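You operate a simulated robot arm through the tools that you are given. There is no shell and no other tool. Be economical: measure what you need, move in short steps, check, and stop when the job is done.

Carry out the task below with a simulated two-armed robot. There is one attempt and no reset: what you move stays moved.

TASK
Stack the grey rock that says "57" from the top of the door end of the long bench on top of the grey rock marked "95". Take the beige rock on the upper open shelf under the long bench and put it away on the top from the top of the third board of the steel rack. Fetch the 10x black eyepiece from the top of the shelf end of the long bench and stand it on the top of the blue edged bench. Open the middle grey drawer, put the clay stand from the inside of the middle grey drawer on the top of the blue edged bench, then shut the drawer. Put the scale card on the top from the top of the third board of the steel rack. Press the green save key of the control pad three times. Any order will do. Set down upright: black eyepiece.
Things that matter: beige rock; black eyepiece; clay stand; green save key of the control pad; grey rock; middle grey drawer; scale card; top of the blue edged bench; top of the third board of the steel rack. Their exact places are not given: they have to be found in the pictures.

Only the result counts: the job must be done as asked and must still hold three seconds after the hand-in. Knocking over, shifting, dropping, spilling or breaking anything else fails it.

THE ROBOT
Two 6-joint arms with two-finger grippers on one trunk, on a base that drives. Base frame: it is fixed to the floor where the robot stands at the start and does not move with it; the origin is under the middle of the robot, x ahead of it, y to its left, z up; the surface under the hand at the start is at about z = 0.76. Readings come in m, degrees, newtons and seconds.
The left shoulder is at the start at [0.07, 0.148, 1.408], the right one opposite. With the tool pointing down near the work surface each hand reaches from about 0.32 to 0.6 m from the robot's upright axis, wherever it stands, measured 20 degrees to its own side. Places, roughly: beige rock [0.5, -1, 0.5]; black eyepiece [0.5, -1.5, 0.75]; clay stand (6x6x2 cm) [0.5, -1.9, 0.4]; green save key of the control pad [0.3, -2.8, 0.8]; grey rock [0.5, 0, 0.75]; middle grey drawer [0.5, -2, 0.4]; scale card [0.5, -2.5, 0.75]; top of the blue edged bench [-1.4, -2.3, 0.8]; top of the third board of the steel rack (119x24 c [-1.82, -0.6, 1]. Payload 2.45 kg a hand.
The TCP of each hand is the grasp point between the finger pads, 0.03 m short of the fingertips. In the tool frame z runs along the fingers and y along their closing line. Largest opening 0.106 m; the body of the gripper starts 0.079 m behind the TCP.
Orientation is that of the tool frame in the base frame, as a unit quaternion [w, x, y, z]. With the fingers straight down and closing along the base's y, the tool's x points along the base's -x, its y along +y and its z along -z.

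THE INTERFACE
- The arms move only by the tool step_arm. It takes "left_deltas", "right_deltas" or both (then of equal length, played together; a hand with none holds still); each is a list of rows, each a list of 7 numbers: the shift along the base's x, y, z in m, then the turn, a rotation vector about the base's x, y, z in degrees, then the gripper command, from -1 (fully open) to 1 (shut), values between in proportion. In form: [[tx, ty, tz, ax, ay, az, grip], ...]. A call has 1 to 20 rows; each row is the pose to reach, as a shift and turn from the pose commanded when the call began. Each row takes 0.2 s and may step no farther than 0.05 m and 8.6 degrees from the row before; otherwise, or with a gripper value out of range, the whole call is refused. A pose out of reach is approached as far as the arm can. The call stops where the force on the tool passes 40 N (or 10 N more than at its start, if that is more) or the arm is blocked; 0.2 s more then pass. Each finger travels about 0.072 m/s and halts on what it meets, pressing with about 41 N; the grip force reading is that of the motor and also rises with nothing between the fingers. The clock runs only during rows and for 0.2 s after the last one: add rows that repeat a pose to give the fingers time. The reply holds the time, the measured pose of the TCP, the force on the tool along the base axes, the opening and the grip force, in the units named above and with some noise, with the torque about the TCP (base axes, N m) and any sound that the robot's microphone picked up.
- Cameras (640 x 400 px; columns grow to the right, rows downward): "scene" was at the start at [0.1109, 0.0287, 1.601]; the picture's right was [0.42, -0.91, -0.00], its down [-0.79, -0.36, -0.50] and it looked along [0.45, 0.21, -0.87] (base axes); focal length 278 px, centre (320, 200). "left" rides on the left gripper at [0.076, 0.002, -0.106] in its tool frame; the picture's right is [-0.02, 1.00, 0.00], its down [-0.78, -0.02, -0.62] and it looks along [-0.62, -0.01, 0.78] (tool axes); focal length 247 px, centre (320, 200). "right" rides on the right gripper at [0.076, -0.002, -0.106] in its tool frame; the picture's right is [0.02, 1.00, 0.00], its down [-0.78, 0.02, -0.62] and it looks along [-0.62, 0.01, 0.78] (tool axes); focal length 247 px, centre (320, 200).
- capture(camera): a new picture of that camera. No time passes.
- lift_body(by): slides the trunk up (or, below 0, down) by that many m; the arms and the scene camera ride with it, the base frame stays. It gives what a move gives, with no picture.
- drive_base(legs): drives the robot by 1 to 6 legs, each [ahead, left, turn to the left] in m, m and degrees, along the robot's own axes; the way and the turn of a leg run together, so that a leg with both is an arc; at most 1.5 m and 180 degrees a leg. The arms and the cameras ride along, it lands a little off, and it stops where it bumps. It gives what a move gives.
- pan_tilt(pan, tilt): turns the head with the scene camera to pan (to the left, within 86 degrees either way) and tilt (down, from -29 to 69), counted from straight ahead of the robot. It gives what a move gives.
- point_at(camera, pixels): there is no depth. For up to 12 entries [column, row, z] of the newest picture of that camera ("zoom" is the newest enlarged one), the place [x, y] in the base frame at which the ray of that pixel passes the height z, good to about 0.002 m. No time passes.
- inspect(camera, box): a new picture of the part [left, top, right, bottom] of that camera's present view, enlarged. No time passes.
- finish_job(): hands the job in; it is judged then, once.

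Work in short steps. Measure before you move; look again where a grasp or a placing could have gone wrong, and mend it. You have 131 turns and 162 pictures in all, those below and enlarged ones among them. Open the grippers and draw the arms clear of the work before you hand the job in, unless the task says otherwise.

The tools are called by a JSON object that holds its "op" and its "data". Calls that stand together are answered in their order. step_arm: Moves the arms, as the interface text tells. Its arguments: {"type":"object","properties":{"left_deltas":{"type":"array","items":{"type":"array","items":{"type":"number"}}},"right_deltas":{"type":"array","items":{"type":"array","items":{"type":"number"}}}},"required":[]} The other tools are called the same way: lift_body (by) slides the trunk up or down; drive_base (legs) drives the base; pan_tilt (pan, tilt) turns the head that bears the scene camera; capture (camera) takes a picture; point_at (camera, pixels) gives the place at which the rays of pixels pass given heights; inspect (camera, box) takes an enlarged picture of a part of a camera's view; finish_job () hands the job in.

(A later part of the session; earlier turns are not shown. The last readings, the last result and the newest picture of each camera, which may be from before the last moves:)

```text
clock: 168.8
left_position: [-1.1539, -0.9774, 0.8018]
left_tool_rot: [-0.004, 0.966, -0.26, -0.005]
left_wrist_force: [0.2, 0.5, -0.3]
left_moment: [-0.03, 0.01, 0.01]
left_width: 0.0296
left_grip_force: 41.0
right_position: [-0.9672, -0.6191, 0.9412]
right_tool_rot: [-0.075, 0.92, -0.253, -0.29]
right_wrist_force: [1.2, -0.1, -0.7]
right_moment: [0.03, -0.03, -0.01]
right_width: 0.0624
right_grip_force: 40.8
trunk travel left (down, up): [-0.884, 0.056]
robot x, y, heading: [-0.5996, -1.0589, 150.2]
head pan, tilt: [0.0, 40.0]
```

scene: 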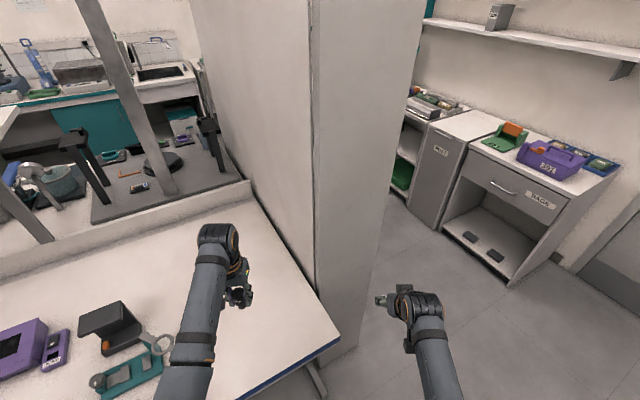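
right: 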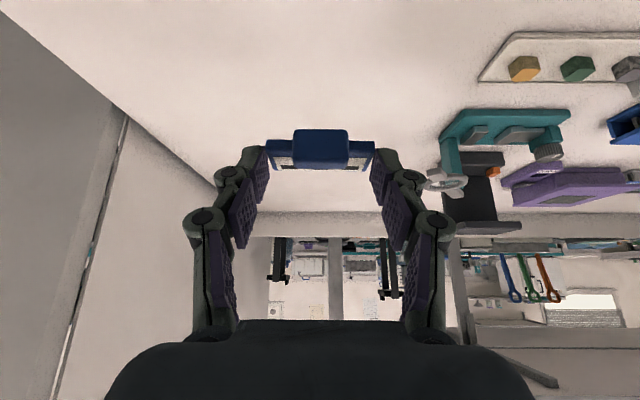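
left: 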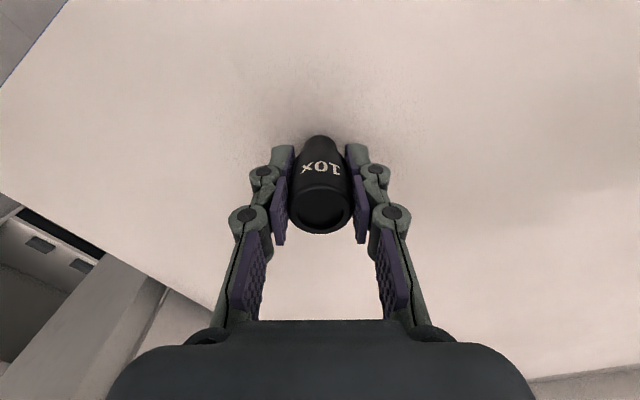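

{"op": "step_arm", "data": {"left_deltas": [[0, 0, -0.002, 0, 0, 0, 0.8], [0, 0, -0.005, 0, 0, 0, 0.8], [0, 0, -0.005, 0, 0, 0, 0.8]]}}

{"op": "inspect", "data": {"camera": "left", "box": [240, 90, 400, 190]}}

```text
clock: 169.6
left_position: [-1.1534, -0.9768, 0.8035]
left_tool_rot: [-0.006, 0.965, -0.261, -0.01]
left_wrist_force: [-2.7, 0.6, 30.7]
left_moment: [-0.1, 0.01, -0.04]
left_width: 0.03
left_grip_force: 40.7
right_position: [-0.9638, -0.6197, 0.9419]
right_tool_rot: [-0.075, 0.919, -0.254, -0.292]
right_wrist_force: [1.2, 0.5, -0.4]
right_moment: [-0.01, -0.02, -0.01]
right_width: 0.0626
right_grip_force: 40.8
trunk travel left (down, up): [-0.884, 0.056]
robot x, y, heading: [-0.6036, -1.0602, 150.0]
head pan, tilt: [0.0, 40.0]
```

```text
4.00 times, centred on (320, 140) of left
```

zoom: 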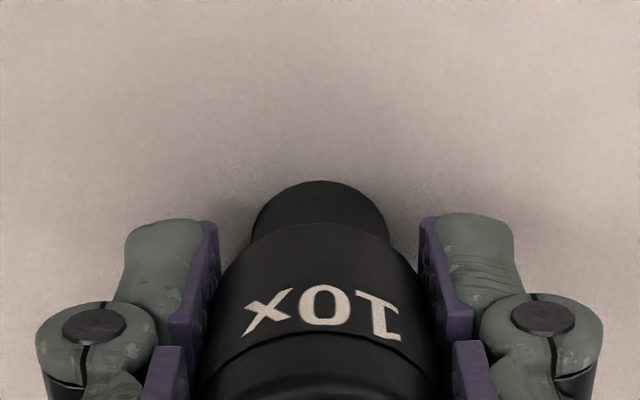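

Contact (30 N). Ease up 4 mm of command, open gently and wait.

{"op": "step_arm", "data": {"left_deltas": [[0, 0, 0.003, 0, 0, 0, 0.8], [0, 0, 0.003, 0, 0, 0, 0.8], [0, 0, 0.003, 0, 0, 0, 0.3], [0, 0, 0.003, 0, 0, 0, 0], [0, 0, 0.003, 0, 0, 0, -0.3], [0, 0, 0.003, 0, 0, 0, -0.3]]}}

{"op": "capture", "data": {"camera": "left"}}

```text
clock: 171.0
left_position: [-1.153, -0.9778, 0.8017]
left_tool_rot: [-0.004, 0.966, -0.26, -0.004]
left_wrist_force: [0.4, -0.4, 0.3]
left_moment: [0.02, 0.01, 0.05]
left_width: 0.069
left_grip_force: 0.0
right_position: [-0.9657, -0.6189, 0.9409]
right_tool_rot: [-0.075, 0.92, -0.254, -0.29]
right_wrist_force: [0.3, -0.8, -0.1]
right_moment: [0.0, 0.04, 0.0]
right_width: 0.0624
right_grip_force: 41.1
trunk travel left (down, up): [-0.884, 0.056]
robot x, y, heading: [-0.6025, -1.0606, 150.0]
head pan, tilt: [0.0, 40.0]
```

```text
76 pictures are left
```

left: 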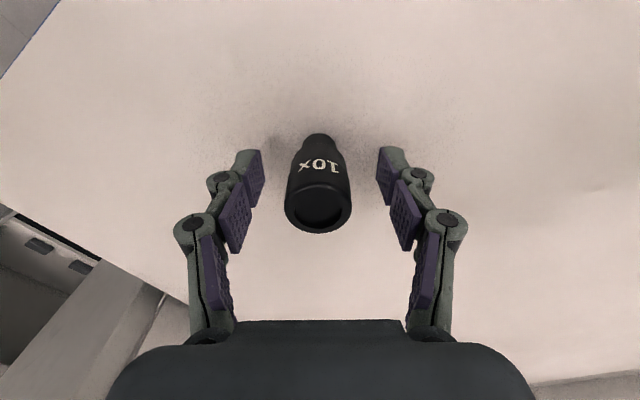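

Eyepiece stands. Raise the left hand straight up 0.2.

{"op": "step_arm", "data": {"left_deltas": [[0, 0, 0.04, 0, 0, 0, -0.3], [0, 0, 0.08, 0, 0, 0, -0.3], [0, 0, 0.12, 0, 0, 0, -0.3], [0, 0, 0.16, 0, 0, 0, -0.3], [0, 0, 0.2, 0, 0, 0, -0.3]]}}

{"op": "capture", "data": {"camera": "left"}}

```text
clock: 172.2
left_position: [-1.1524, -0.9811, 0.9995]
left_tool_rot: [-0.004, 0.966, -0.26, -0.004]
left_wrist_force: [-0.4, 0.2, 0.1]
left_moment: [0.04, 0.0, -0.02]
left_width: 0.0687
left_grip_force: 0.0
right_position: [-0.9659, -0.6195, 0.9413]
right_tool_rot: [-0.074, 0.92, -0.253, -0.291]
right_wrist_force: [0.1, 0.4, 0.4]
right_moment: [0.02, -0.01, 0.0]
right_width: 0.0622
right_grip_force: 41.2
trunk travel left (down, up): [-0.884, 0.056]
robot x, y, heading: [-0.6027, -1.0579, 150.1]
head pan, tilt: [0.0, 40.0]
```

```text
75 pictures are left
```

left: 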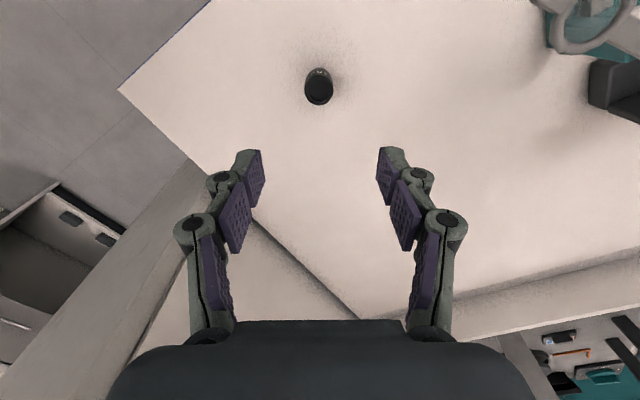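

Eyepiece upright. Now to the rack with the card: back off, drive to (−0.5,0), turn to face −y, and raise.

{"op": "drive_base", "data": {"legs": [[-0.13, 0, 0], [0.55, -1.1, 0], [0, 0, 120]]}}

{"op": "step_arm", "data": {"right_deltas": [[0, 0.02, 0.04, 0, 0, 0, 0.5], [0, 0.04, 0.08, 0, 0, 0, 0.5], [0, 0.06, 0.11, 0, 0, 0, 0.5]]}}

{"op": "lift_body", "data": {"by": 0.03}}

{"op": "capture", "data": {"camera": "scene"}}

```text
clock: 184.2
left_position: [-0.2237, -0.4331, 1.0003]
left_tool_rot: [0.001, 0.707, 0.707, -0.005]
left_wrist_force: [-0.2, 0.2, 0.4]
left_moment: [-0.01, 0.01, 0.0]
left_width: 0.0688
left_grip_force: 0.0
right_position: [-0.6317, -0.4529, 0.9407]
right_tool_rot: [0.214, 0.679, 0.67, -0.21]
right_wrist_force: [0.0, 0.6, 0.2]
right_moment: [0.0, 0.0, 0.02]
right_width: 0.0626
right_grip_force: 41.3
trunk travel left (down, up): [-0.884, 0.056]
robot x, y, heading: [-0.428, 0.0859, -90.0]
head pan, tilt: [0.0, 40.0]
```

```text
clock: 185.0
left_position: [-0.2227, -0.4326, 0.9999]
left_tool_rot: [0.002, 0.708, 0.707, -0.006]
left_wrist_force: [0.9, -0.1, 0.8]
left_moment: [-0.01, 0.0, 0.02]
left_width: 0.0688
left_grip_force: 0.0
right_position: [-0.6261, -0.3924, 1.0493]
right_tool_rot: [0.214, 0.679, 0.669, -0.211]
right_wrist_force: [0.2, -1.4, -0.8]
right_moment: [0.03, -0.01, -0.02]
right_width: 0.0627
right_grip_force: 41.1
trunk travel left (down, up): [-0.884, 0.056]
robot x, y, heading: [-0.4309, 0.0891, -90.0]
head pan, tilt: [0.0, 40.0]
```

```text
clock: 185.8
left_position: [-0.2238, -0.4329, 1.0297]
left_tool_rot: [0.002, 0.707, 0.707, -0.005]
left_wrist_force: [-0.3, 0.2, 0.8]
left_moment: [0.0, 0.0, 0.02]
left_width: 0.0687
left_grip_force: 0.0
right_position: [-0.6252, -0.3943, 1.0797]
right_tool_rot: [0.214, 0.679, 0.67, -0.21]
right_wrist_force: [0.3, 0.4, 0.0]
right_moment: [-0.01, -0.01, -0.02]
right_width: 0.0626
right_grip_force: 41.2
trunk travel left (down, up): [-0.914, 0.026]
robot x, y, heading: [-0.4291, 0.0871, -89.9]
head pan, tilt: [0.0, 40.0]
```

```text
74 pictures are left
```

scene: 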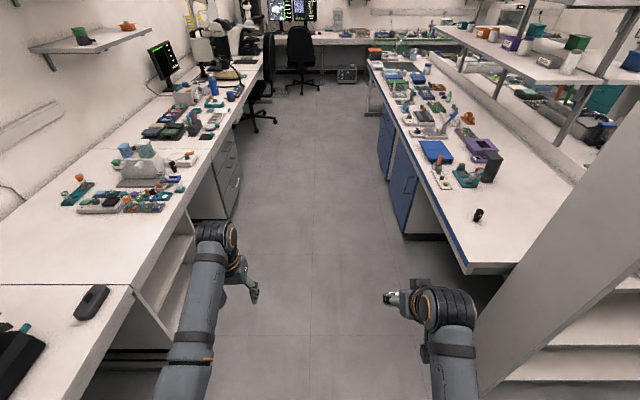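

Retract the left hand (back, out and up) so it doesn't meet the rack, then drive into the passage.

{"op": "step_arm", "data": {"left_deltas": [[0.025, 0.024, 0.025, 0, 0, 0, -0.3], [0.05, 0.048, 0.05, 0, 0, 0, -0.3], [0.075, 0.072, 0.075, 0, 0, 0, -0.3], [0.1, 0.096, 0.1, 0, 0, 0, -0.3], [0.125, 0.12, 0.125, 0, 0, 0, -0.3], [0.15, 0.145, 0.15, 0, 0, 0, -0.3]]}}

{"op": "drive_base", "data": {"legs": [[-0.05, 0, 0], [0, -1.3, 0]]}}

{"op": "pan_tilt", "data": {"pan": -20, "tilt": 45}}

{"op": "capture", "data": {"camera": "scene"}}

{"op": "capture", "data": {"camera": "right"}}

```text
clock: 187.2
left_position: [-0.0784, -0.2929, 1.1743]
left_tool_rot: [-0.001, 0.707, 0.707, -0.008]
left_wrist_force: [1.0, 0.3, 0.6]
left_moment: [-0.02, 0.05, -0.02]
left_width: 0.0692
left_grip_force: 0.0
left hand out of reach, approached as far as the arm can: row 2, 3, 4, 6
right_position: [-0.6237, -0.3912, 1.0801]
right_tool_rot: [0.214, 0.679, 0.67, -0.211]
right_wrist_force: [1.3, -0.4, -0.2]
right_moment: [-0.02, -0.02, -0.02]
right_width: 0.0626
right_grip_force: 41.3
trunk travel left (down, up): [-0.914, 0.026]
robot x, y, heading: [-0.4305, 0.0819, -90.1]
head pan, tilt: [0.0, 40.0]
```

```text
clock: 194.3
left_position: [-1.4074, -0.2404, 1.1735]
left_tool_rot: [0.002, 0.711, 0.703, -0.007]
left_wrist_force: [1.1, -0.7, -0.7]
left_moment: [-0.02, 0.0, 0.01]
left_width: 0.0689
left_grip_force: 0.0
right_position: [-1.9547, -0.3344, 1.0798]
right_tool_rot: [0.212, 0.683, 0.666, -0.211]
right_wrist_force: [-0.1, 0.8, -0.2]
right_moment: [0.02, 0.01, 0.01]
right_width: 0.0625
right_grip_force: 41.2
trunk travel left (down, up): [-0.914, 0.026]
robot x, y, heading: [-1.7549, 0.1413, -90.5]
head pan, tilt: [0.0, 40.0]
```

```text
clock: 195.2
left_position: [-1.4095, -0.241, 1.1725]
left_tool_rot: [0.002, 0.712, 0.702, -0.006]
left_wrist_force: [0.4, -0.3, -0.1]
left_moment: [-0.03, 0.02, -0.01]
left_width: 0.0689
left_grip_force: 0.1
right_position: [-1.956, -0.335, 1.0785]
right_tool_rot: [0.213, 0.683, 0.666, -0.211]
right_wrist_force: [0.0, -0.2, -0.6]
right_moment: [0.0, -0.03, 0.05]
right_width: 0.0627
right_grip_force: 41.0
trunk travel left (down, up): [-0.914, 0.026]
robot x, y, heading: [-1.7561, 0.1403, -90.5]
head pan, tilt: [-20.0, 45.0]
```

```text
73 pictures are left
```

scene: 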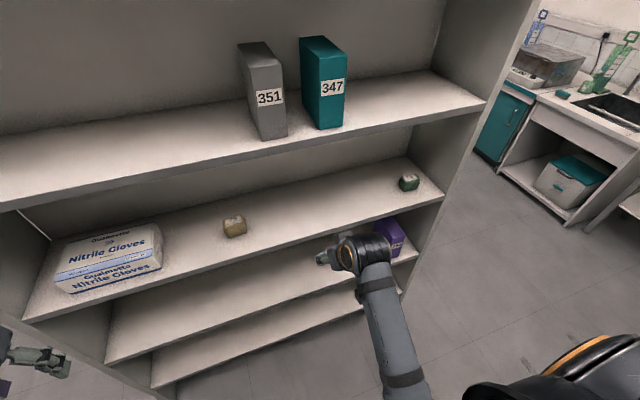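

```text
72 pictures are left
```

right: 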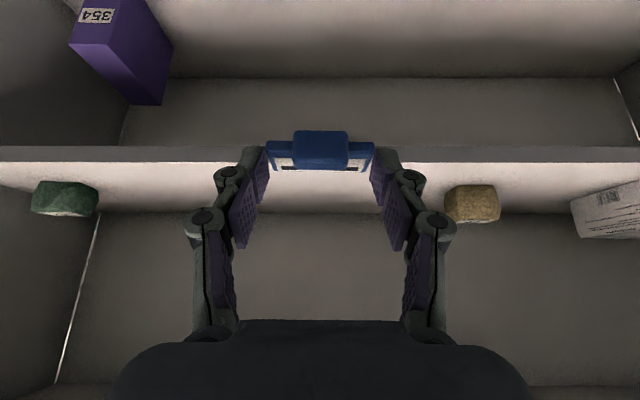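

Aligned at x≈−1.955 between rocks 75 and 65. Drive ahead 0.08 and reach in to y≈−0.53 at z≈1.06.

{"op": "drive_base", "data": {"legs": [[0.08, 0, 0.5]]}}

{"op": "step_arm", "data": {"right_deltas": [[0, -0.04, 0, 0, 0, 0, 0.5], [0, -0.08, -0.01, 0, 0, 0, 0.5], [0, -0.11, -0.025, 0, 0, 0, 0.5], [0, -0.115, -0.035, 0, 0, 0, 0.5]]}}

{"op": "capture", "data": {"camera": "right"}}

```text
clock: 196.2
left_position: [-1.4054, -0.312, 1.1766]
left_tool_rot: [0.005, 0.708, 0.707, -0.008]
left_wrist_force: [0.7, -0.6, 1.2]
left_moment: [-0.04, -0.02, -0.03]
left_width: 0.0691
left_grip_force: 0.0
right_position: [-1.9513, -0.4104, 1.0819]
right_tool_rot: [0.215, 0.679, 0.669, -0.212]
right_wrist_force: [-0.2, 0.9, 0.2]
right_moment: [-0.02, -0.02, 0.01]
right_width: 0.0624
right_grip_force: 41.0
trunk travel left (down, up): [-0.914, 0.026]
robot x, y, heading: [-1.7546, 0.0641, -90.1]
head pan, tilt: [-20.0, 45.0]
```

```text
clock: 197.2
left_position: [-1.4046, -0.3184, 1.174]
left_tool_rot: [0.002, 0.708, 0.707, -0.007]
left_wrist_force: [0.0, 0.2, 0.8]
left_moment: [0.02, 0.01, -0.02]
left_width: 0.0691
left_grip_force: 0.1
right_position: [-1.9491, -0.5308, 1.0444]
right_tool_rot: [0.213, 0.681, 0.669, -0.21]
right_wrist_force: [-0.5, 1.0, 0.0]
right_moment: [0.0, 0.01, 0.02]
right_width: 0.0626
right_grip_force: 41.2
trunk travel left (down, up): [-0.914, 0.026]
robot x, y, heading: [-1.7529, 0.0606, -89.9]
head pan, tilt: [-20.0, 45.0]
```

```text
71 pictures are left
```

right: 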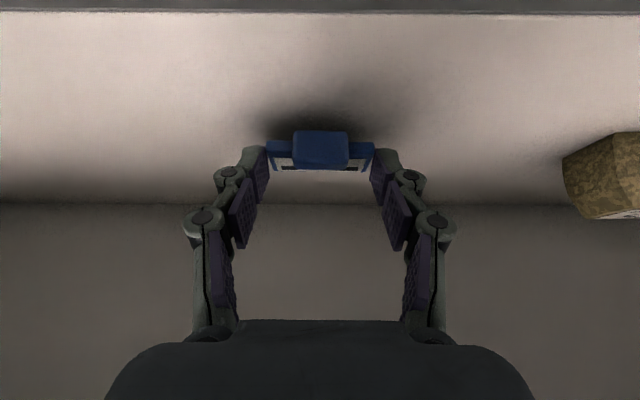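

Over the board. Lower 11 mm toward contact (target TCP z≈1.033).

{"op": "step_arm", "data": {"right_deltas": [[0, 0, -0.006, 0, 0, 0, 0.5], [0, 0, -0.01, 0, 0, 0, 0.5], [0, 0, -0.011, 0, 0, 0, 0.5]]}}

```text
clock: 198.0
left_position: [-1.405, -0.317, 1.1744]
left_tool_rot: [0.001, 0.707, 0.707, -0.005]
left_wrist_force: [1.2, 0.3, -0.2]
left_moment: [0.01, -0.05, 0.02]
left_width: 0.0691
left_grip_force: 0.1
right_position: [-1.9523, -0.5302, 1.0339]
right_tool_rot: [0.213, 0.68, 0.669, -0.211]
right_wrist_force: [0.3, 0.5, 0.2]
right_moment: [-0.02, -0.02, 0.0]
right_width: 0.0626
right_grip_force: 40.6
trunk travel left (down, up): [-0.914, 0.026]
robot x, y, heading: [-1.7576, 0.06, -90.0]
head pan, tilt: [-20.0, 45.0]
```

{"op": "step_arm", "data": {"right_deltas": [[0, 0, -0.002, 0, 0, 0, 0.5], [0, 0, -0.003, 0, 0, 0, 0.5], [0, 0, -0.003, 0, 0, 0, 0.5]]}}

```text
clock: 198.8
left_position: [-1.4053, -0.3162, 1.1737]
left_tool_rot: [0.002, 0.707, 0.707, -0.006]
left_wrist_force: [0.0, 0.3, 0.0]
left_moment: [0.01, -0.03, 0.01]
left_width: 0.0688
left_grip_force: 0.0
right_position: [-1.9524, -0.5316, 1.0312]
right_tool_rot: [0.214, 0.679, 0.67, -0.21]
right_wrist_force: [-0.4, -0.6, 3.9]
right_moment: [-0.09, 0.09, 0.02]
right_width: 0.0624
right_grip_force: 41.1
trunk travel left (down, up): [-0.914, 0.026]
robot x, y, heading: [-1.7577, 0.0634, -90.1]
head pan, tilt: [-20.0, 45.0]
```

Contact (3.9 N). Open, then look.

{"op": "step_arm", "data": {"right_deltas": [[0, 0, 0, 0, 0, 0, 0.5], [0, 0, 0.0, 0, 0, 0, -0.3], [0, 0, 0.0, 0, 0, 0, -0.6], [0, 0, 0.0, 0, 0, 0, -0.6]]}}

{"op": "capture", "data": {"camera": "right"}}

```text
clock: 199.8
left_position: [-1.4049, -0.3175, 1.174]
left_tool_rot: [0.002, 0.708, 0.706, -0.006]
left_wrist_force: [-0.5, 0.4, 0.3]
left_moment: [0.0, 0.01, 0.03]
left_width: 0.0686
left_grip_force: 0.0
right_position: [-1.952, -0.5323, 1.0317]
right_tool_rot: [0.213, 0.68, 0.67, -0.209]
right_wrist_force: [-0.9, -0.1, 0.0]
right_moment: [0.03, 0.01, 0.03]
right_width: 0.085
right_grip_force: 0.2
trunk travel left (down, up): [-0.914, 0.026]
robot x, y, heading: [-1.7561, 0.0618, -90.0]
head pan, tilt: [-20.0, 45.0]
```

```text
70 pictures are left
```

right: 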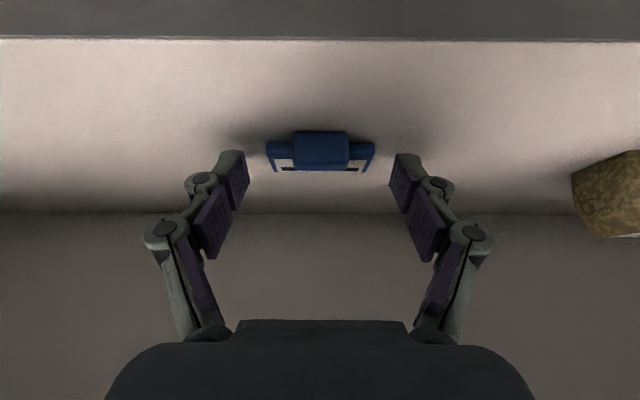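

Card flat on the board. Retract, back off, exit the passage, and restore the right tool to pointing down.

{"op": "step_arm", "data": {"right_deltas": [[0, 0.02, 0.02, 0, 0, 0, -0.6], [0, 0.05, 0.04, 0, 0, 0, -0.6], [0, 0.09, 0.05, 0, 0, 0, -0.6], [0, 0.13, 0.05, 0, 0, 0, -0.6]]}}

{"op": "drive_base", "data": {"legs": [[-0.06, 0, 0], [0, 1.22, 0]]}}

{"op": "step_arm", "data": {"right_deltas": [[0, -0.01, 0, 8.5, 0, 0, -0.6], [0, -0.02, 0, 17, 0, 0, -0.6], [0, -0.03, 0, 25.5, 0, 0, -0.6], [0, -0.04, 0, 34, 0, 0, -0.6]]}}

{"op": "pan_tilt", "data": {"pan": -50, "tilt": 30}}

{"op": "capture", "data": {"camera": "scene"}}

```text
clock: 200.8
left_position: [-1.4047, -0.3157, 1.1744]
left_tool_rot: [0.003, 0.708, 0.706, -0.007]
left_wrist_force: [0.6, 0.6, 0.0]
left_moment: [-0.03, 0.06, -0.02]
left_width: 0.0689
left_grip_force: 0.1
right_position: [-1.952, -0.4015, 1.0789]
right_tool_rot: [0.214, 0.68, 0.669, -0.212]
right_wrist_force: [-0.1, 0.6, 0.0]
right_moment: [-0.02, 0.02, -0.03]
right_width: 0.085
right_grip_force: 0.0
trunk travel left (down, up): [-0.914, 0.026]
robot x, y, heading: [-1.755, 0.0582, -89.9]
head pan, tilt: [-20.0, 45.0]
```

```text
clock: 207.5
left_position: [-0.1926, -0.2483, 1.1747]
left_tool_rot: [0.002, 0.705, 0.71, -0.005]
left_wrist_force: [-0.1, -0.3, -0.5]
left_moment: [0.04, 0.02, 0.01]
left_width: 0.0686
left_grip_force: 0.0
right_position: [-0.7408, -0.3399, 1.0781]
right_tool_rot: [0.215, 0.677, 0.673, -0.209]
right_wrist_force: [0.6, -1.2, 0.0]
right_moment: [0.01, 0.02, 0.0]
right_width: 0.0848
right_grip_force: 0.1
trunk travel left (down, up): [-0.914, 0.026]
robot x, y, heading: [-0.5443, 0.1299, -89.3]
head pan, tilt: [-20.0, 45.0]
```

```text
clock: 208.5
left_position: [-0.192, -0.25, 1.1731]
left_tool_rot: [0.0, 0.705, 0.709, -0.006]
left_wrist_force: [0.0, 0.1, 0.6]
left_moment: [-0.01, 0.03, 0.0]
left_width: 0.069
left_grip_force: 0.0
right_position: [-0.7397, -0.3845, 1.0719]
right_tool_rot: [0.006, 0.71, 0.704, -0.003]
right_wrist_force: [0.7, 0.0, -0.7]
right_moment: [0.01, -0.04, -0.04]
right_width: 0.0846
right_grip_force: 0.1
right hand out of reach, approached as far as the arm can: row 4
trunk travel left (down, up): [-0.914, 0.026]
robot x, y, heading: [-0.5488, 0.1254, -89.7]
head pan, tilt: [-20.0, 45.0]
```

```text
clock: 209.5
left_position: [-0.1924, -0.2476, 1.1744]
left_tool_rot: [0.001, 0.705, 0.709, -0.006]
left_wrist_force: [0.1, 0.5, -0.6]
left_moment: [0.01, 0.01, 0.01]
left_width: 0.069
left_grip_force: 0.0
right_position: [-0.7401, -0.3824, 1.0724]
right_tool_rot: [0.009, 0.71, 0.704, -0.005]
right_wrist_force: [0.4, 0.9, 0.0]
right_moment: [0.01, 0.01, -0.02]
right_width: 0.0849
right_grip_force: 0.1
trunk travel left (down, up): [-0.914, 0.026]
robot x, y, heading: [-0.5466, 0.1296, -89.5]
head pan, tilt: [-50.0, 30.0]
```

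```text
69 pictures are left
```

scene: 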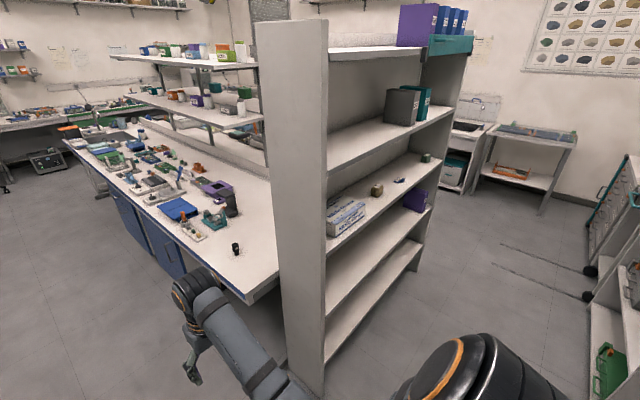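

All good there. Drive back down the aisle and face the long bench at y≈−2.55 for the SAVE key.

{"op": "drive_base", "data": {"legs": [[1.35, 0, 0], [1.35, 0, 0], [0, 0, 89.5]]}}

{"op": "pan_tilt", "data": {"pan": -15, "tilt": 45}}

{"op": "capture", "data": {"camera": "scene"}}

```text
clock: 226.4
left_position: [-0.1358, -2.2546, 1.1742]
left_tool_rot: [0.004, 0.014, 1.0, -0.003]
left_wrist_force: [-0.3, -0.4, 0.6]
left_moment: [0.0, -0.02, -0.02]
left_width: 0.0688
left_grip_force: 0.0
right_position: [-0.0216, -2.8046, 1.0728]
right_tool_rot: [0.01, 0.022, 1.0, 0.002]
right_wrist_force: [-0.3, -0.2, -0.5]
right_moment: [-0.01, 0.0, -0.02]
right_width: 0.0848
right_grip_force: 0.0
trunk travel left (down, up): [-0.914, 0.026]
robot x, y, heading: [-0.5235, -2.5975, -1.5]
head pan, tilt: [-50.0, 30.0]
```

```text
clock: 227.4
left_position: [-0.1359, -2.2531, 1.1743]
left_tool_rot: [0.005, 0.014, 1.0, -0.004]
left_wrist_force: [0.2, -0.1, -0.3]
left_moment: [0.02, -0.03, -0.02]
left_width: 0.0688
left_grip_force: 0.2
right_position: [-0.021, -2.8047, 1.0722]
right_tool_rot: [0.009, 0.021, 1.0, 0.002]
right_wrist_force: [0.2, 0.0, 0.0]
right_moment: [0.02, -0.01, -0.01]
right_width: 0.0848
right_grip_force: 0.1
trunk travel left (down, up): [-0.914, 0.026]
robot x, y, heading: [-0.523, -2.5963, -1.4]
head pan, tilt: [-15.0, 45.0]
```

```text
68 pictures are left
```

scene: 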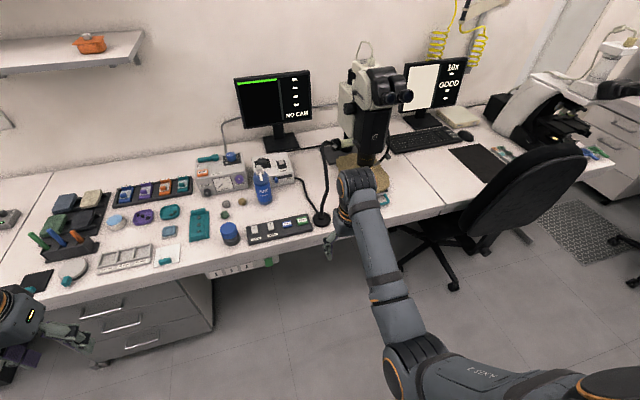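

Drive closer with the right hand lined up on y≈−2.757, and close the gripper.

{"op": "drive_base", "data": {"legs": [[0.28, 0.043, 1.4]]}}

{"op": "step_arm", "data": {"right_deltas": [[0, 0, -0.04, 0, 0, 2, 0.5], [0, 0, -0.08, 0, 0, 2, 1], [0, 0, -0.11, 0, 0, 2, 1], [0, 0, -0.11, 0, 0, 2, 1], [0, 0, -0.11, 0, 0, 2, 1]]}}

{"op": "capture", "data": {"camera": "right"}}

```text
clock: 229.4
left_position: [0.134, -2.2039, 1.1752]
left_tool_rot: [0.006, 0.0, 1.0, -0.003]
left_wrist_force: [0.1, 0.4, 0.1]
left_moment: [0.0, -0.06, -0.03]
left_width: 0.0685
left_grip_force: 0.1
right_position: [0.2655, -2.7523, 1.0734]
right_tool_rot: [0.009, 0.007, 1.0, 0.002]
right_wrist_force: [0.2, -0.4, -0.4]
right_moment: [-0.01, 0.01, 0.0]
right_width: 0.0849
right_grip_force: 0.1
trunk travel left (down, up): [-0.914, 0.026]
robot x, y, heading: [-0.2415, -2.5571, 0.2]
head pan, tilt: [-15.0, 45.0]
```

```text
clock: 230.6
left_position: [0.1358, -2.2053, 1.1737]
left_tool_rot: [0.005, 0.0, 1.0, -0.003]
left_wrist_force: [0.1, -0.9, 0.5]
left_moment: [-0.01, -0.04, -0.04]
left_width: 0.0687
left_grip_force: 0.0
right_position: [0.2655, -2.7504, 0.9652]
right_tool_rot: [0.01, -0.01, 1.0, 0.003]
right_wrist_force: [0.4, 0.2, 0.2]
right_moment: [-0.02, -0.01, -0.07]
right_width: 0.0002
right_grip_force: 28.7
trunk travel left (down, up): [-0.914, 0.026]
robot x, y, heading: [-0.2438, -2.5577, 0.0]
head pan, tilt: [-15.0, 45.0]
```

```text
67 pictures are left
```

right: 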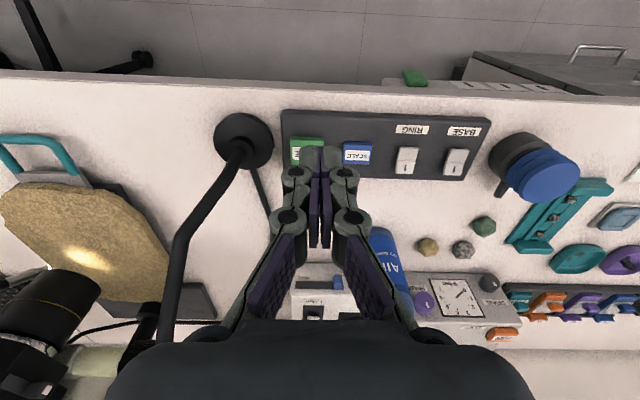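

{"op": "point_at", "data": {"camera": "right", "pixels": [[307, 150, 0.785], [290, 150, 0.785], [324, 150, 0.785], [307, 138, 0.785], [307, 164, 0.785], [240, 150, 0.8], [240, 150, 0.9], [200, 215, 0.95]]}}

{"op": "step_arm", "data": {"right_deltas": [[0.035, -0.005, -0.03, 0, 0, 0, 1], [0.07, -0.01, -0.06, 0, 0, 0, 1], [0.077, -0.01, -0.1, 0, 0, 0, 1], [0.077, -0.01, -0.135, 0, 0, 0, 1]]}}

{"op": "capture", "data": {"camera": "right"}}

```text
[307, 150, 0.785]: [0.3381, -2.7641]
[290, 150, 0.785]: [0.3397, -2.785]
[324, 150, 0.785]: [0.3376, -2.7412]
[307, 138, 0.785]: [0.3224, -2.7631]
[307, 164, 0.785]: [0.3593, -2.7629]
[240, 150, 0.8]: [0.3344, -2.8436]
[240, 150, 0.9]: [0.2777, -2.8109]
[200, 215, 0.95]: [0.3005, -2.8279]
```

```text
clock: 231.6
left_position: [0.1356, -2.2041, 1.1747]
left_tool_rot: [0.005, 0.0, 1.0, -0.004]
left_wrist_force: [-0.1, -0.1, 0.5]
left_moment: [0.03, -0.02, -0.02]
left_width: 0.0691
left_grip_force: 0.0
right_position: [0.3315, -2.7633, 0.8543]
right_tool_rot: [0.01, -0.01, 1.0, 0.003]
right_wrist_force: [0.3, 1.2, 0.4]
right_moment: [0.0, -0.03, 0.01]
right_width: 0.0001
right_grip_force: 28.2
right hand out of reach, approached as far as the arm can: row 3, 4
trunk travel left (down, up): [-0.914, 0.026]
robot x, y, heading: [-0.243, -2.5594, -0.3]
head pan, tilt: [-15.0, 45.0]
```

```text
66 pictures are left
```

right: 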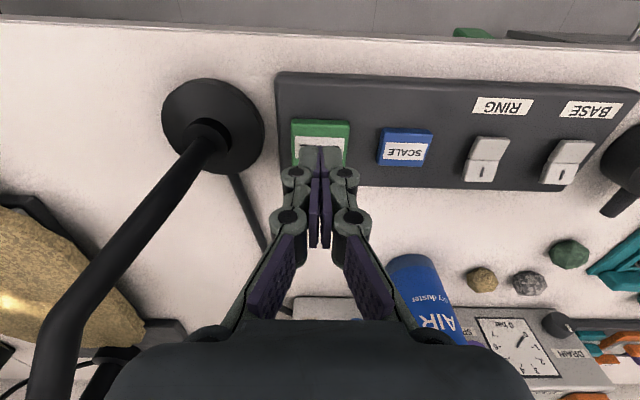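

Arm is at its low limit with the trunk this high. Raise the hand 7 cm, lower the trunk 0.1, then come back.

{"op": "step_arm", "data": {"right_deltas": [[0, 0.002, 0.04, 0, 0, 0, 1], [0.005, 0.003, 0.09, 0, 0, 0, 1]]}}

{"op": "lift_body", "data": {"by": -0.1}}

{"op": "capture", "data": {"camera": "right"}}

```text
refused: row 2 steps farther than a row can; nothing moved
```

```text
clock: 232.5
left_position: [0.1291, -2.2014, 1.1142]
left_tool_rot: [0.009, 0.0, 1.0, -0.004]
left_wrist_force: [0.7, -1.0, -1.1]
left_moment: [-0.01, 0.07, 0.03]
left_width: 0.0688
left_grip_force: 0.0
right_position: [0.3411, -2.7637, 0.8076]
right_tool_rot: [0.024, -0.01, 1.0, 0.001]
right_wrist_force: [-29.6, 4.3, 61.2]
right_moment: [0.07, 1.47, -0.01]
right_width: 0.0059
right_grip_force: 28.3
trunk travel left (down, up): [-0.853, 0.087]
robot x, y, heading: [-0.2428, -2.5602, 0.3]
head pan, tilt: [-15.0, 45.0]
heard: click
stopped: the force on the tool passed its limit at 172 N (the readings are from after the stop); the commanded pose is now the measured one
```

```text
65 pictures are left
```

right: 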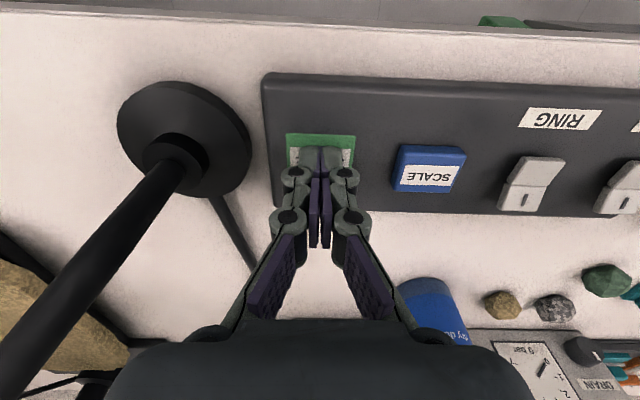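

My batched trunk move pressed the key (one click heard) harder than intended. Raise the hand straight up and check that the pad hasn't shifted.

{"op": "step_arm", "data": {"right_deltas": [[0, 0, 0.02, 0, 0, 0, 1], [0, 0, 0.05, 0, 0, 0, 1], [0, 0, 0.08, 0, 0, 0, 1]]}}

{"op": "capture", "data": {"camera": "right"}}

{"op": "capture", "data": {"camera": "scene"}}

```text
clock: 233.3
left_position: [0.1361, -2.2032, 1.1122]
left_tool_rot: [0.005, 0.0, 1.0, -0.003]
left_wrist_force: [-0.2, 0.2, 0.2]
left_moment: [0.01, 0.0, 0.01]
left_width: 0.0688
left_grip_force: 0.1
right_position: [0.3426, -2.7642, 0.8784]
right_tool_rot: [0.023, -0.01, 1.0, 0.001]
right_wrist_force: [0.6, -0.3, 0.9]
right_moment: [-0.02, 0.02, -0.01]
right_width: 0.0
right_grip_force: 28.3
trunk travel left (down, up): [-0.853, 0.087]
robot x, y, heading: [-0.2358, -2.5562, -0.2]
head pan, tilt: [-15.0, 45.0]
```

```text
64 pictures are left
```

right: 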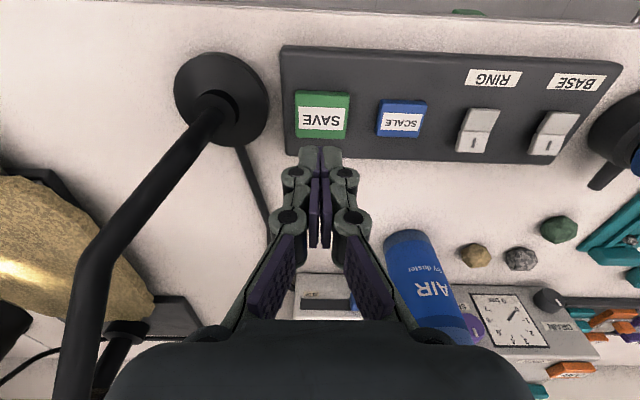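

```text
63 pictures are left
```

scene: 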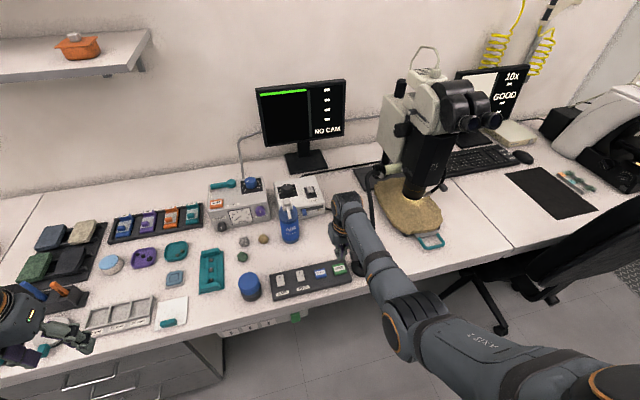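

{"op": "point_at", "data": {"camera": "right", "pixels": [[321, 116, 0.785], [299, 116, 0.785], [345, 116, 0.785], [321, 97, 0.785], [321, 138, 0.785]]}}

```text
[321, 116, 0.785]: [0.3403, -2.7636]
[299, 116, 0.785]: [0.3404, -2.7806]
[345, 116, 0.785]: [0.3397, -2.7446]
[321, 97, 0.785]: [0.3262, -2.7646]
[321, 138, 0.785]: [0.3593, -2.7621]
```

Pad is unmoved. Second press: descend gently until a click, then rise.

{"op": "step_arm", "data": {"right_deltas": [[0, 0.002, -0.03, 0, 1.3, 0, 1], [0, 0.002, -0.052, 0, 2.6, 0, 1], [0, 0.002, -0.06, 0, 2.6, 0, 1], [0, 0.002, -0.065, 0, 2.6, 0, 1], [0, 0.002, -0.068, 0, 2.6, 0, 1]]}}

```text
clock: 234.5
left_position: [0.1373, -2.2038, 1.1131]
left_tool_rot: [0.006, 0.0, 1.0, -0.004]
left_wrist_force: [0.4, 0.1, -0.5]
left_moment: [-0.01, 0.02, 0.02]
left_width: 0.069
left_grip_force: 0.1
right_position: [0.3454, -2.7631, 0.8146]
right_tool_rot: [0.0, -0.01, 1.0, 0.002]
right_wrist_force: [2.8, 0.4, 4.1]
right_moment: [0.03, -0.05, 0.0]
right_width: 0.0059
right_grip_force: 28.6
trunk travel left (down, up): [-0.853, 0.087]
robot x, y, heading: [-0.2422, -2.5593, 0.1]
head pan, tilt: [-15.0, 45.0]
heard: click
```

Click (press 2). Rise fully, then press a third time.

{"op": "step_arm", "data": {"right_deltas": [[0, 0, 0.01, 0, 0, 0, 1], [0, 0, 0.03, 0, 0, 0, 1], [0, 0, 0.03, 0, 0, 0, 1]]}}

{"op": "step_arm", "data": {"right_deltas": [[0, 0, -0.02, 0, 0, 0, 1], [0, 0, -0.028, 0, 0, 0, 1], [0, 0, -0.031, 0, 0, 0, 1], [0, 0, -0.034, 0, 0, 0, 1]]}}

```text
clock: 235.3
left_position: [0.1365, -2.2049, 1.1122]
left_tool_rot: [0.005, 0.0, 1.0, -0.004]
left_wrist_force: [-0.2, -0.3, 0.4]
left_moment: [-0.01, 0.01, 0.01]
left_width: 0.0686
left_grip_force: 0.2
right_position: [0.3455, -2.7641, 0.8438]
right_tool_rot: [-0.001, -0.01, 1.0, 0.001]
right_wrist_force: [-0.5, -0.4, -0.6]
right_moment: [-0.05, 0.03, 0.02]
right_width: 0.0001
right_grip_force: 28.8
trunk travel left (down, up): [-0.853, 0.087]
robot x, y, heading: [-0.2424, -2.5589, 0.3]
head pan, tilt: [-15.0, 45.0]
```

```text
clock: 236.3
left_position: [0.1364, -2.2033, 1.113]
left_tool_rot: [0.005, 0.001, 1.0, -0.003]
left_wrist_force: [0.4, 0.3, 0.4]
left_moment: [0.05, 0.05, -0.02]
left_width: 0.0692
left_grip_force: 0.1
right_position: [0.3436, -2.7626, 0.8134]
right_tool_rot: [0.002, -0.009, 1.0, 0.0]
right_wrist_force: [4.3, -1.9, 10.6]
right_moment: [-0.06, -0.11, 0.0]
right_width: 0.0061
right_grip_force: 28.1
right hand out of reach, approached as far as the arm can: row 4
trunk travel left (down, up): [-0.853, 0.087]
robot x, y, heading: [-0.2439, -2.5514, 0.1]
head pan, tilt: [-15.0, 45.0]
heard: click
```

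Third click. Raise the hand, back away, and go look at the grey drawers.

{"op": "step_arm", "data": {"right_deltas": [[0, 0, 0.03, 0, 0, 0, 1], [0, 0, 0.07, 0, 0, 0, 1], [-0.01, 0, 0.11, 0, 0, 0, 1], [-0.01, 0, 0.14, 0, 0, 0, 1]]}}

{"op": "inspect", "data": {"camera": "scene", "box": [240, 80, 540, 268]}}

{"op": "drive_base", "data": {"legs": [[-0.45, 0, 0], [0, 0.45, 0]]}}

{"op": "pan_tilt", "data": {"pan": 0, "tilt": 45}}

{"op": "capture", "data": {"camera": "scene"}}

```text
clock: 237.3
left_position: [0.1376, -2.2043, 1.1122]
left_tool_rot: [0.005, 0.0, 1.0, -0.003]
left_wrist_force: [-0.4, 0.7, -0.3]
left_moment: [-0.03, 0.04, -0.01]
left_width: 0.0688
left_grip_force: 0.1
right_position: [0.3341, -2.765, 0.9521]
right_tool_rot: [-0.001, -0.01, 1.0, 0.001]
right_wrist_force: [0.0, 0.6, 0.2]
right_moment: [-0.02, 0.04, -0.02]
right_width: 0.0
right_grip_force: 28.1
trunk travel left (down, up): [-0.853, 0.087]
robot x, y, heading: [-0.2419, -2.5575, 0.2]
head pan, tilt: [-15.0, 45.0]
```

```text
2.13 times, centred on (390, 174) of scene
```

zoom: 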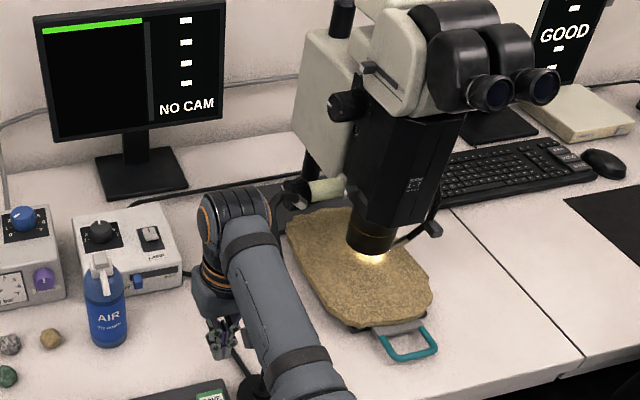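

```text
clock: 242.3
left_position: [-0.3074, -1.77, 1.114]
left_tool_rot: [0.005, 0.008, 1.0, -0.002]
left_wrist_force: [-0.2, -0.5, 0.3]
left_moment: [0.01, -0.02, 0.04]
left_width: 0.0691
left_grip_force: 0.0
right_position: [-0.1207, -2.3345, 0.9513]
right_tool_rot: [-0.001, -0.001, 1.0, 0.002]
right_wrist_force: [-0.3, 0.1, -0.2]
right_moment: [0.03, 0.04, -0.03]
right_width: 0.0002
right_grip_force: 28.5
trunk travel left (down, up): [-0.853, 0.087]
robot x, y, heading: [-0.6907, -2.1171, -0.9]
head pan, tilt: [-15.0, 45.0]
```

```text
clock: 243.1
left_position: [-0.3083, -1.7683, 1.1122]
left_tool_rot: [0.006, 0.009, 1.0, -0.003]
left_wrist_force: [0.2, 0.5, -0.2]
left_moment: [-0.02, 0.01, 0.0]
left_width: 0.0693
left_grip_force: 0.1
right_position: [-0.1208, -2.3342, 0.9533]
right_tool_rot: [-0.001, 0.0, 1.0, 0.002]
right_wrist_force: [-0.1, -0.3, -0.3]
right_moment: [-0.02, -0.02, -0.03]
right_width: 0.0
right_grip_force: 28.6
trunk travel left (down, up): [-0.853, 0.087]
robot x, y, heading: [-0.6906, -2.1127, -1.1]
head pan, tilt: [0.0, 45.0]
```

```text
61 pictures are left
```

scene: 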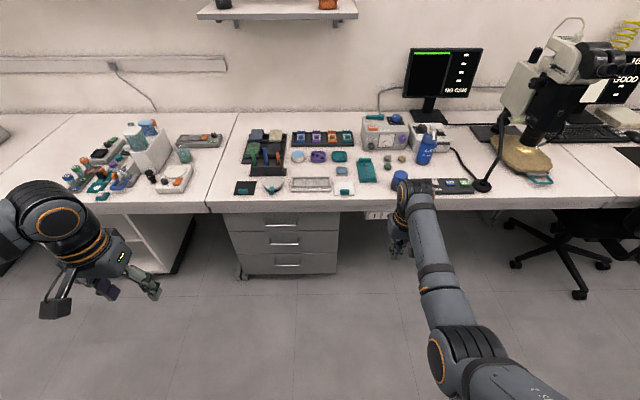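

Enlarge the drawers, and take a second view with lower trunk for triangulation.

{"op": "inspect", "data": {"camera": "scene", "box": [220, 200, 348, 280]}}

{"op": "point_at", "data": {"camera": "zoom", "pixels": [[318, 216, 0.45], [318, 216, 0.4], [318, 216, 0.35], [318, 110, 0.6], [318, 110, 0.55], [340, 320, 0.2], [340, 320, 0.15]]}}

{"op": "lift_body", "data": {"by": -0.38}}

{"op": "inspect", "data": {"camera": "scene", "box": [200, 110, 380, 240]}}

```text
5.00 times, centred on (284, 240) of scene
```

zoom: 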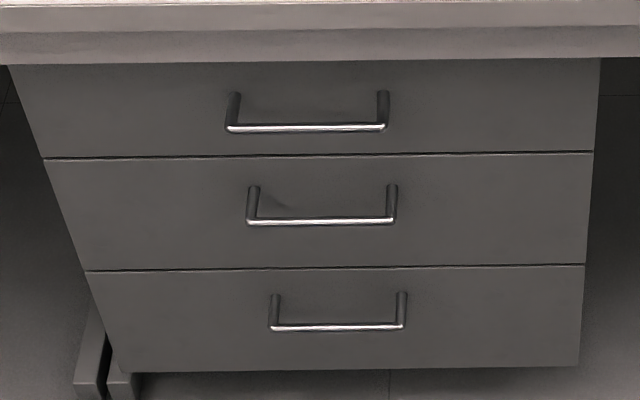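

```text
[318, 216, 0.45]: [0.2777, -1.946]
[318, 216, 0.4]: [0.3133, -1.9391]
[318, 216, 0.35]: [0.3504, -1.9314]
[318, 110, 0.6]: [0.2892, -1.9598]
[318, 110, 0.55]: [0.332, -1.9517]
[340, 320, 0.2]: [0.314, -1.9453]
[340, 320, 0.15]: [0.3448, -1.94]
```

```text
clock: 246.7
left_position: [-0.3098, -1.7688, 0.7331]
left_tool_rot: [0.005, 0.009, 1.0, -0.004]
left_wrist_force: [-1.1, -0.3, -0.1]
left_moment: [-0.01, -0.03, 0.03]
left_width: 0.0689
left_grip_force: 0.0
right_position: [-0.1206, -2.3341, 0.5704]
right_tool_rot: [0.0, -0.001, 1.0, 0.0]
right_wrist_force: [-0.5, -0.5, -0.5]
right_moment: [0.01, -0.03, 0.01]
right_width: 0.0
right_grip_force: 28.9
trunk travel left (down, up): [-0.473, 0.467]
robot x, y, heading: [-0.6915, -2.1118, -0.9]
head pan, tilt: [0.0, 45.0]
```

```text
3.08 times, centred on (290, 175) of scene
```

zoom: 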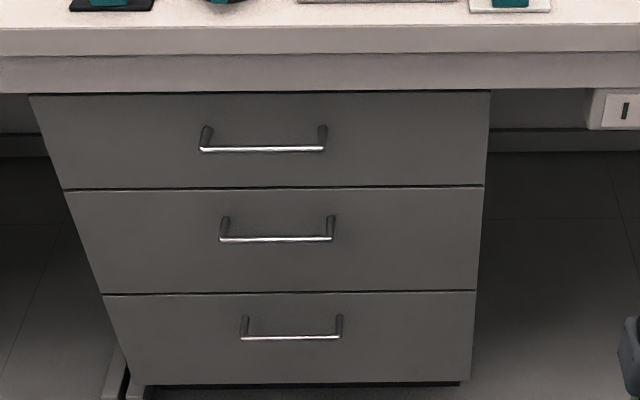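

{"op": "point_at", "data": {"camera": "zoom", "pixels": [[277, 239, 0.5], [277, 239, 0.45], [277, 239, 0.4], [221, 239, 0.44], [334, 238, 0.44], [70, 192, 0.52], [270, 188, 0.52], [270, 293, 0.36], [66, 196, 0.5], [484, 190, 0.5]]}}

```text
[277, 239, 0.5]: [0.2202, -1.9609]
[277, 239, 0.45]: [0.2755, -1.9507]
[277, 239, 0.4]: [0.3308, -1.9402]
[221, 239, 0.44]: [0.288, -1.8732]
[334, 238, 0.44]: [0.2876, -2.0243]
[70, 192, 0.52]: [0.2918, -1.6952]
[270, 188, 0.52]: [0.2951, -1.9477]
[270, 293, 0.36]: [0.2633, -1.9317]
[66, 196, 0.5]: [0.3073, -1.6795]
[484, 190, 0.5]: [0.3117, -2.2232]
```

Middle handle bar: x≈0.271, z≈0.454, y −1.875…−2.022. I turn the right tool to point forward with the fingers closing vertically (120° about (1,−1,−1)).

{"op": "step_arm", "data": {"right_deltas": [[0, 0, 0, 4.9, -4.9, -4.9, 0.5], [0, 0, 0, 9.8, -9.8, -9.8, 0], [0, 0, 0, 14.7, -14.7, -14.7, -0.5], [0, 0, 0, 19.6, -19.6, -19.6, -0.5], [0, 0, 0, 24.5, -24.5, -24.5, -0.5], [0, 0, 0, 29.4, -29.4, -29.4, -0.5], [0, 0, 0, 34.3, -34.3, -34.3, -0.5], [0, 0, 0, 39.2, -39.2, -39.2, -0.5], [0, 0, 0, 44.1, -44.1, -44.1, -0.5], [0, 0, 0, 49, -49, -49, -0.5], [0, 0, 0, 53.9, -53.9, -53.9, -0.5], [0, 0, 0, 58.8, -58.8, -58.8, -0.5], [0, 0, 0, 63.7, -63.7, -63.7, -0.5], [0, 0, 0, 68.6, -68.6, -68.6, -0.5], [0, 0, 0, 69.3, -69.3, -69.3, -0.5]]}}

{"op": "capture", "data": {"camera": "right"}}

{"op": "capture", "data": {"camera": "scene"}}

```text
clock: 249.9
left_position: [-0.3081, -1.7684, 0.7328]
left_tool_rot: [0.005, 0.009, 1.0, -0.004]
left_wrist_force: [1.2, 0.2, 0.4]
left_moment: [0.03, 0.02, 0.0]
left_width: 0.069
left_grip_force: 0.1
right_position: [-0.1193, -2.3334, 0.5768]
right_tool_rot: [0.486, 0.488, 0.534, 0.491]
right_wrist_force: [0.2, -0.8, 0.9]
right_moment: [-0.03, 0.05, -0.01]
right_width: 0.0796
right_grip_force: 0.0
right hand out of reach, approached as far as the arm can: row 14, 15
trunk travel left (down, up): [-0.473, 0.467]
robot x, y, heading: [-0.6915, -2.1136, -0.9]
head pan, tilt: [0.0, 45.0]
```

```text
58 pictures are left
```

right: 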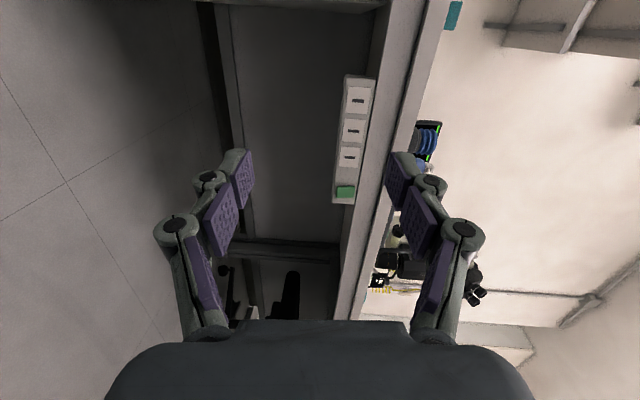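

```text
57 pictures are left
```

scene: 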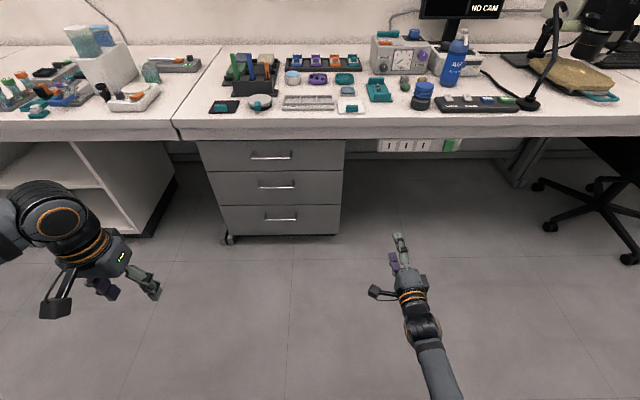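

Tool points forward. Lower the trunk 0.12 so the hand is at handle height, and drive to line up with the bar.

{"op": "lift_body", "data": {"by": -0.122}}

{"op": "drive_base", "data": {"legs": [[0, 0.385, 0.9], [0.25, 0, 0]]}}

{"op": "capture", "data": {"camera": "right"}}

{"op": "capture", "data": {"camera": "scene"}}

```text
clock: 251.5
left_position: [-0.3083, -1.7695, 0.6106]
left_tool_rot: [0.006, 0.009, 1.0, -0.004]
left_wrist_force: [0.2, 0.4, -0.5]
left_moment: [-0.01, -0.02, -0.02]
left_width: 0.069
left_grip_force: 0.1
right_position: [-0.1201, -2.3322, 0.4555]
right_tool_rot: [0.487, 0.487, 0.533, 0.491]
right_wrist_force: [0.1, -0.2, 0.0]
right_moment: [-0.02, 0.0, -0.02]
right_width: 0.0793
right_grip_force: 0.0
trunk travel left (down, up): [-0.351, 0.589]
robot x, y, heading: [-0.6953, -2.1148, -0.9]
head pan, tilt: [0.0, 45.0]
```

```text
clock: 255.3
left_position: [-0.0588, -1.3773, 0.6098]
left_tool_rot: [0.004, 0.004, 1.0, -0.003]
left_wrist_force: [-0.2, -0.6, -0.2]
left_moment: [-0.02, 0.0, -0.02]
left_width: 0.0689
left_grip_force: 0.1
right_position: [0.1349, -1.9386, 0.4543]
right_tool_rot: [0.484, 0.485, 0.537, 0.493]
right_wrist_force: [0.2, 0.4, -0.1]
right_moment: [0.02, -0.02, 0.02]
right_width: 0.0795
right_grip_force: 0.1
trunk travel left (down, up): [-0.351, 0.589]
robot x, y, heading: [-0.4404, -1.7282, -0.6]
head pan, tilt: [0.0, 45.0]
```

```text
56 pictures are left
```

right: 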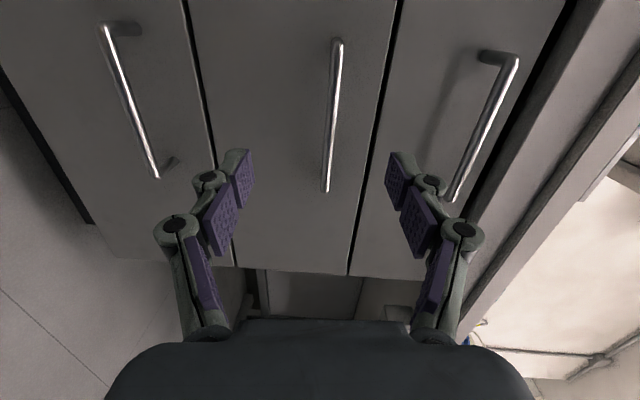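

```text
55 pictures are left
```

scene: 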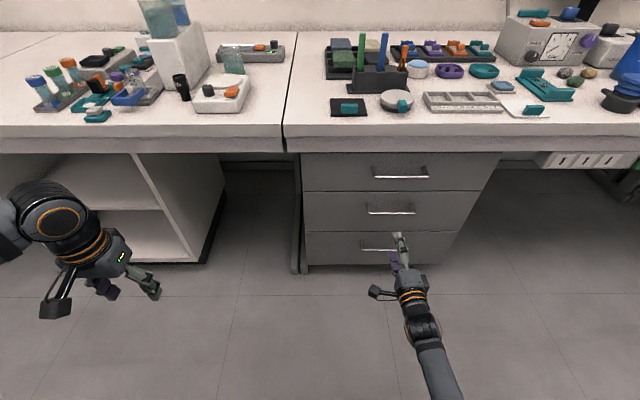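

The bar sits ~1 cm above the tool axis. Correct pitch/yaw and raise 7 mm, then drive ahead 0.12 with fingers open.

{"op": "step_arm", "data": {"right_deltas": [[0, 0, 0.007, 0, -2.6, -2.5, -0.5], [0, 0, 0.007, 0, -2.6, -2.5, -0.5]]}}

{"op": "drive_base", "data": {"legs": [[0.08, 0, 0.5]]}}

{"op": "capture", "data": {"camera": "right"}}

```text
clock: 255.9
left_position: [-0.0592, -1.3773, 0.6107]
left_tool_rot: [0.006, 0.005, 1.0, -0.004]
left_wrist_force: [-0.8, -0.2, -0.3]
left_moment: [0.0, -0.02, 0.01]
left_width: 0.0688
left_grip_force: 0.1
right_position: [0.1335, -1.9251, 0.4635]
right_tool_rot: [0.471, 0.488, 0.548, 0.49]
right_wrist_force: [0.3, 0.1, -0.3]
right_moment: [0.0, -0.01, 0.0]
right_width: 0.0798
right_grip_force: 0.1
right hand out of reach, approached as far as the arm can: row 1, 2
trunk travel left (down, up): [-0.351, 0.589]
robot x, y, heading: [-0.4409, -1.7257, -0.2]
head pan, tilt: [0.0, 45.0]
```

```text
clock: 257.0
left_position: [0.0202, -1.3761, 0.6103]
left_tool_rot: [0.004, 0.001, 1.0, -0.003]
left_wrist_force: [0.1, -0.8, 0.4]
left_moment: [-0.02, 0.02, 0.01]
left_width: 0.0688
left_grip_force: 0.1
right_position: [0.2145, -1.9204, 0.4631]
right_tool_rot: [0.469, 0.488, 0.549, 0.491]
right_wrist_force: [0.3, -1.4, 0.0]
right_moment: [-0.03, 0.0, 0.0]
right_width: 0.0791
right_grip_force: 0.1
trunk travel left (down, up): [-0.351, 0.589]
robot x, y, heading: [-0.3565, -1.7268, -0.3]
head pan, tilt: [0.0, 45.0]
```

```text
54 pictures are left
```

right: 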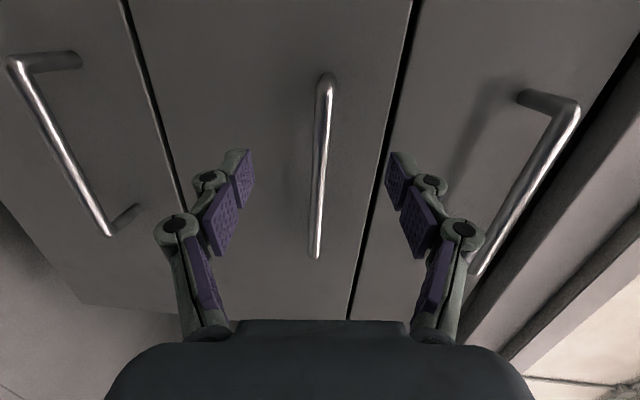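

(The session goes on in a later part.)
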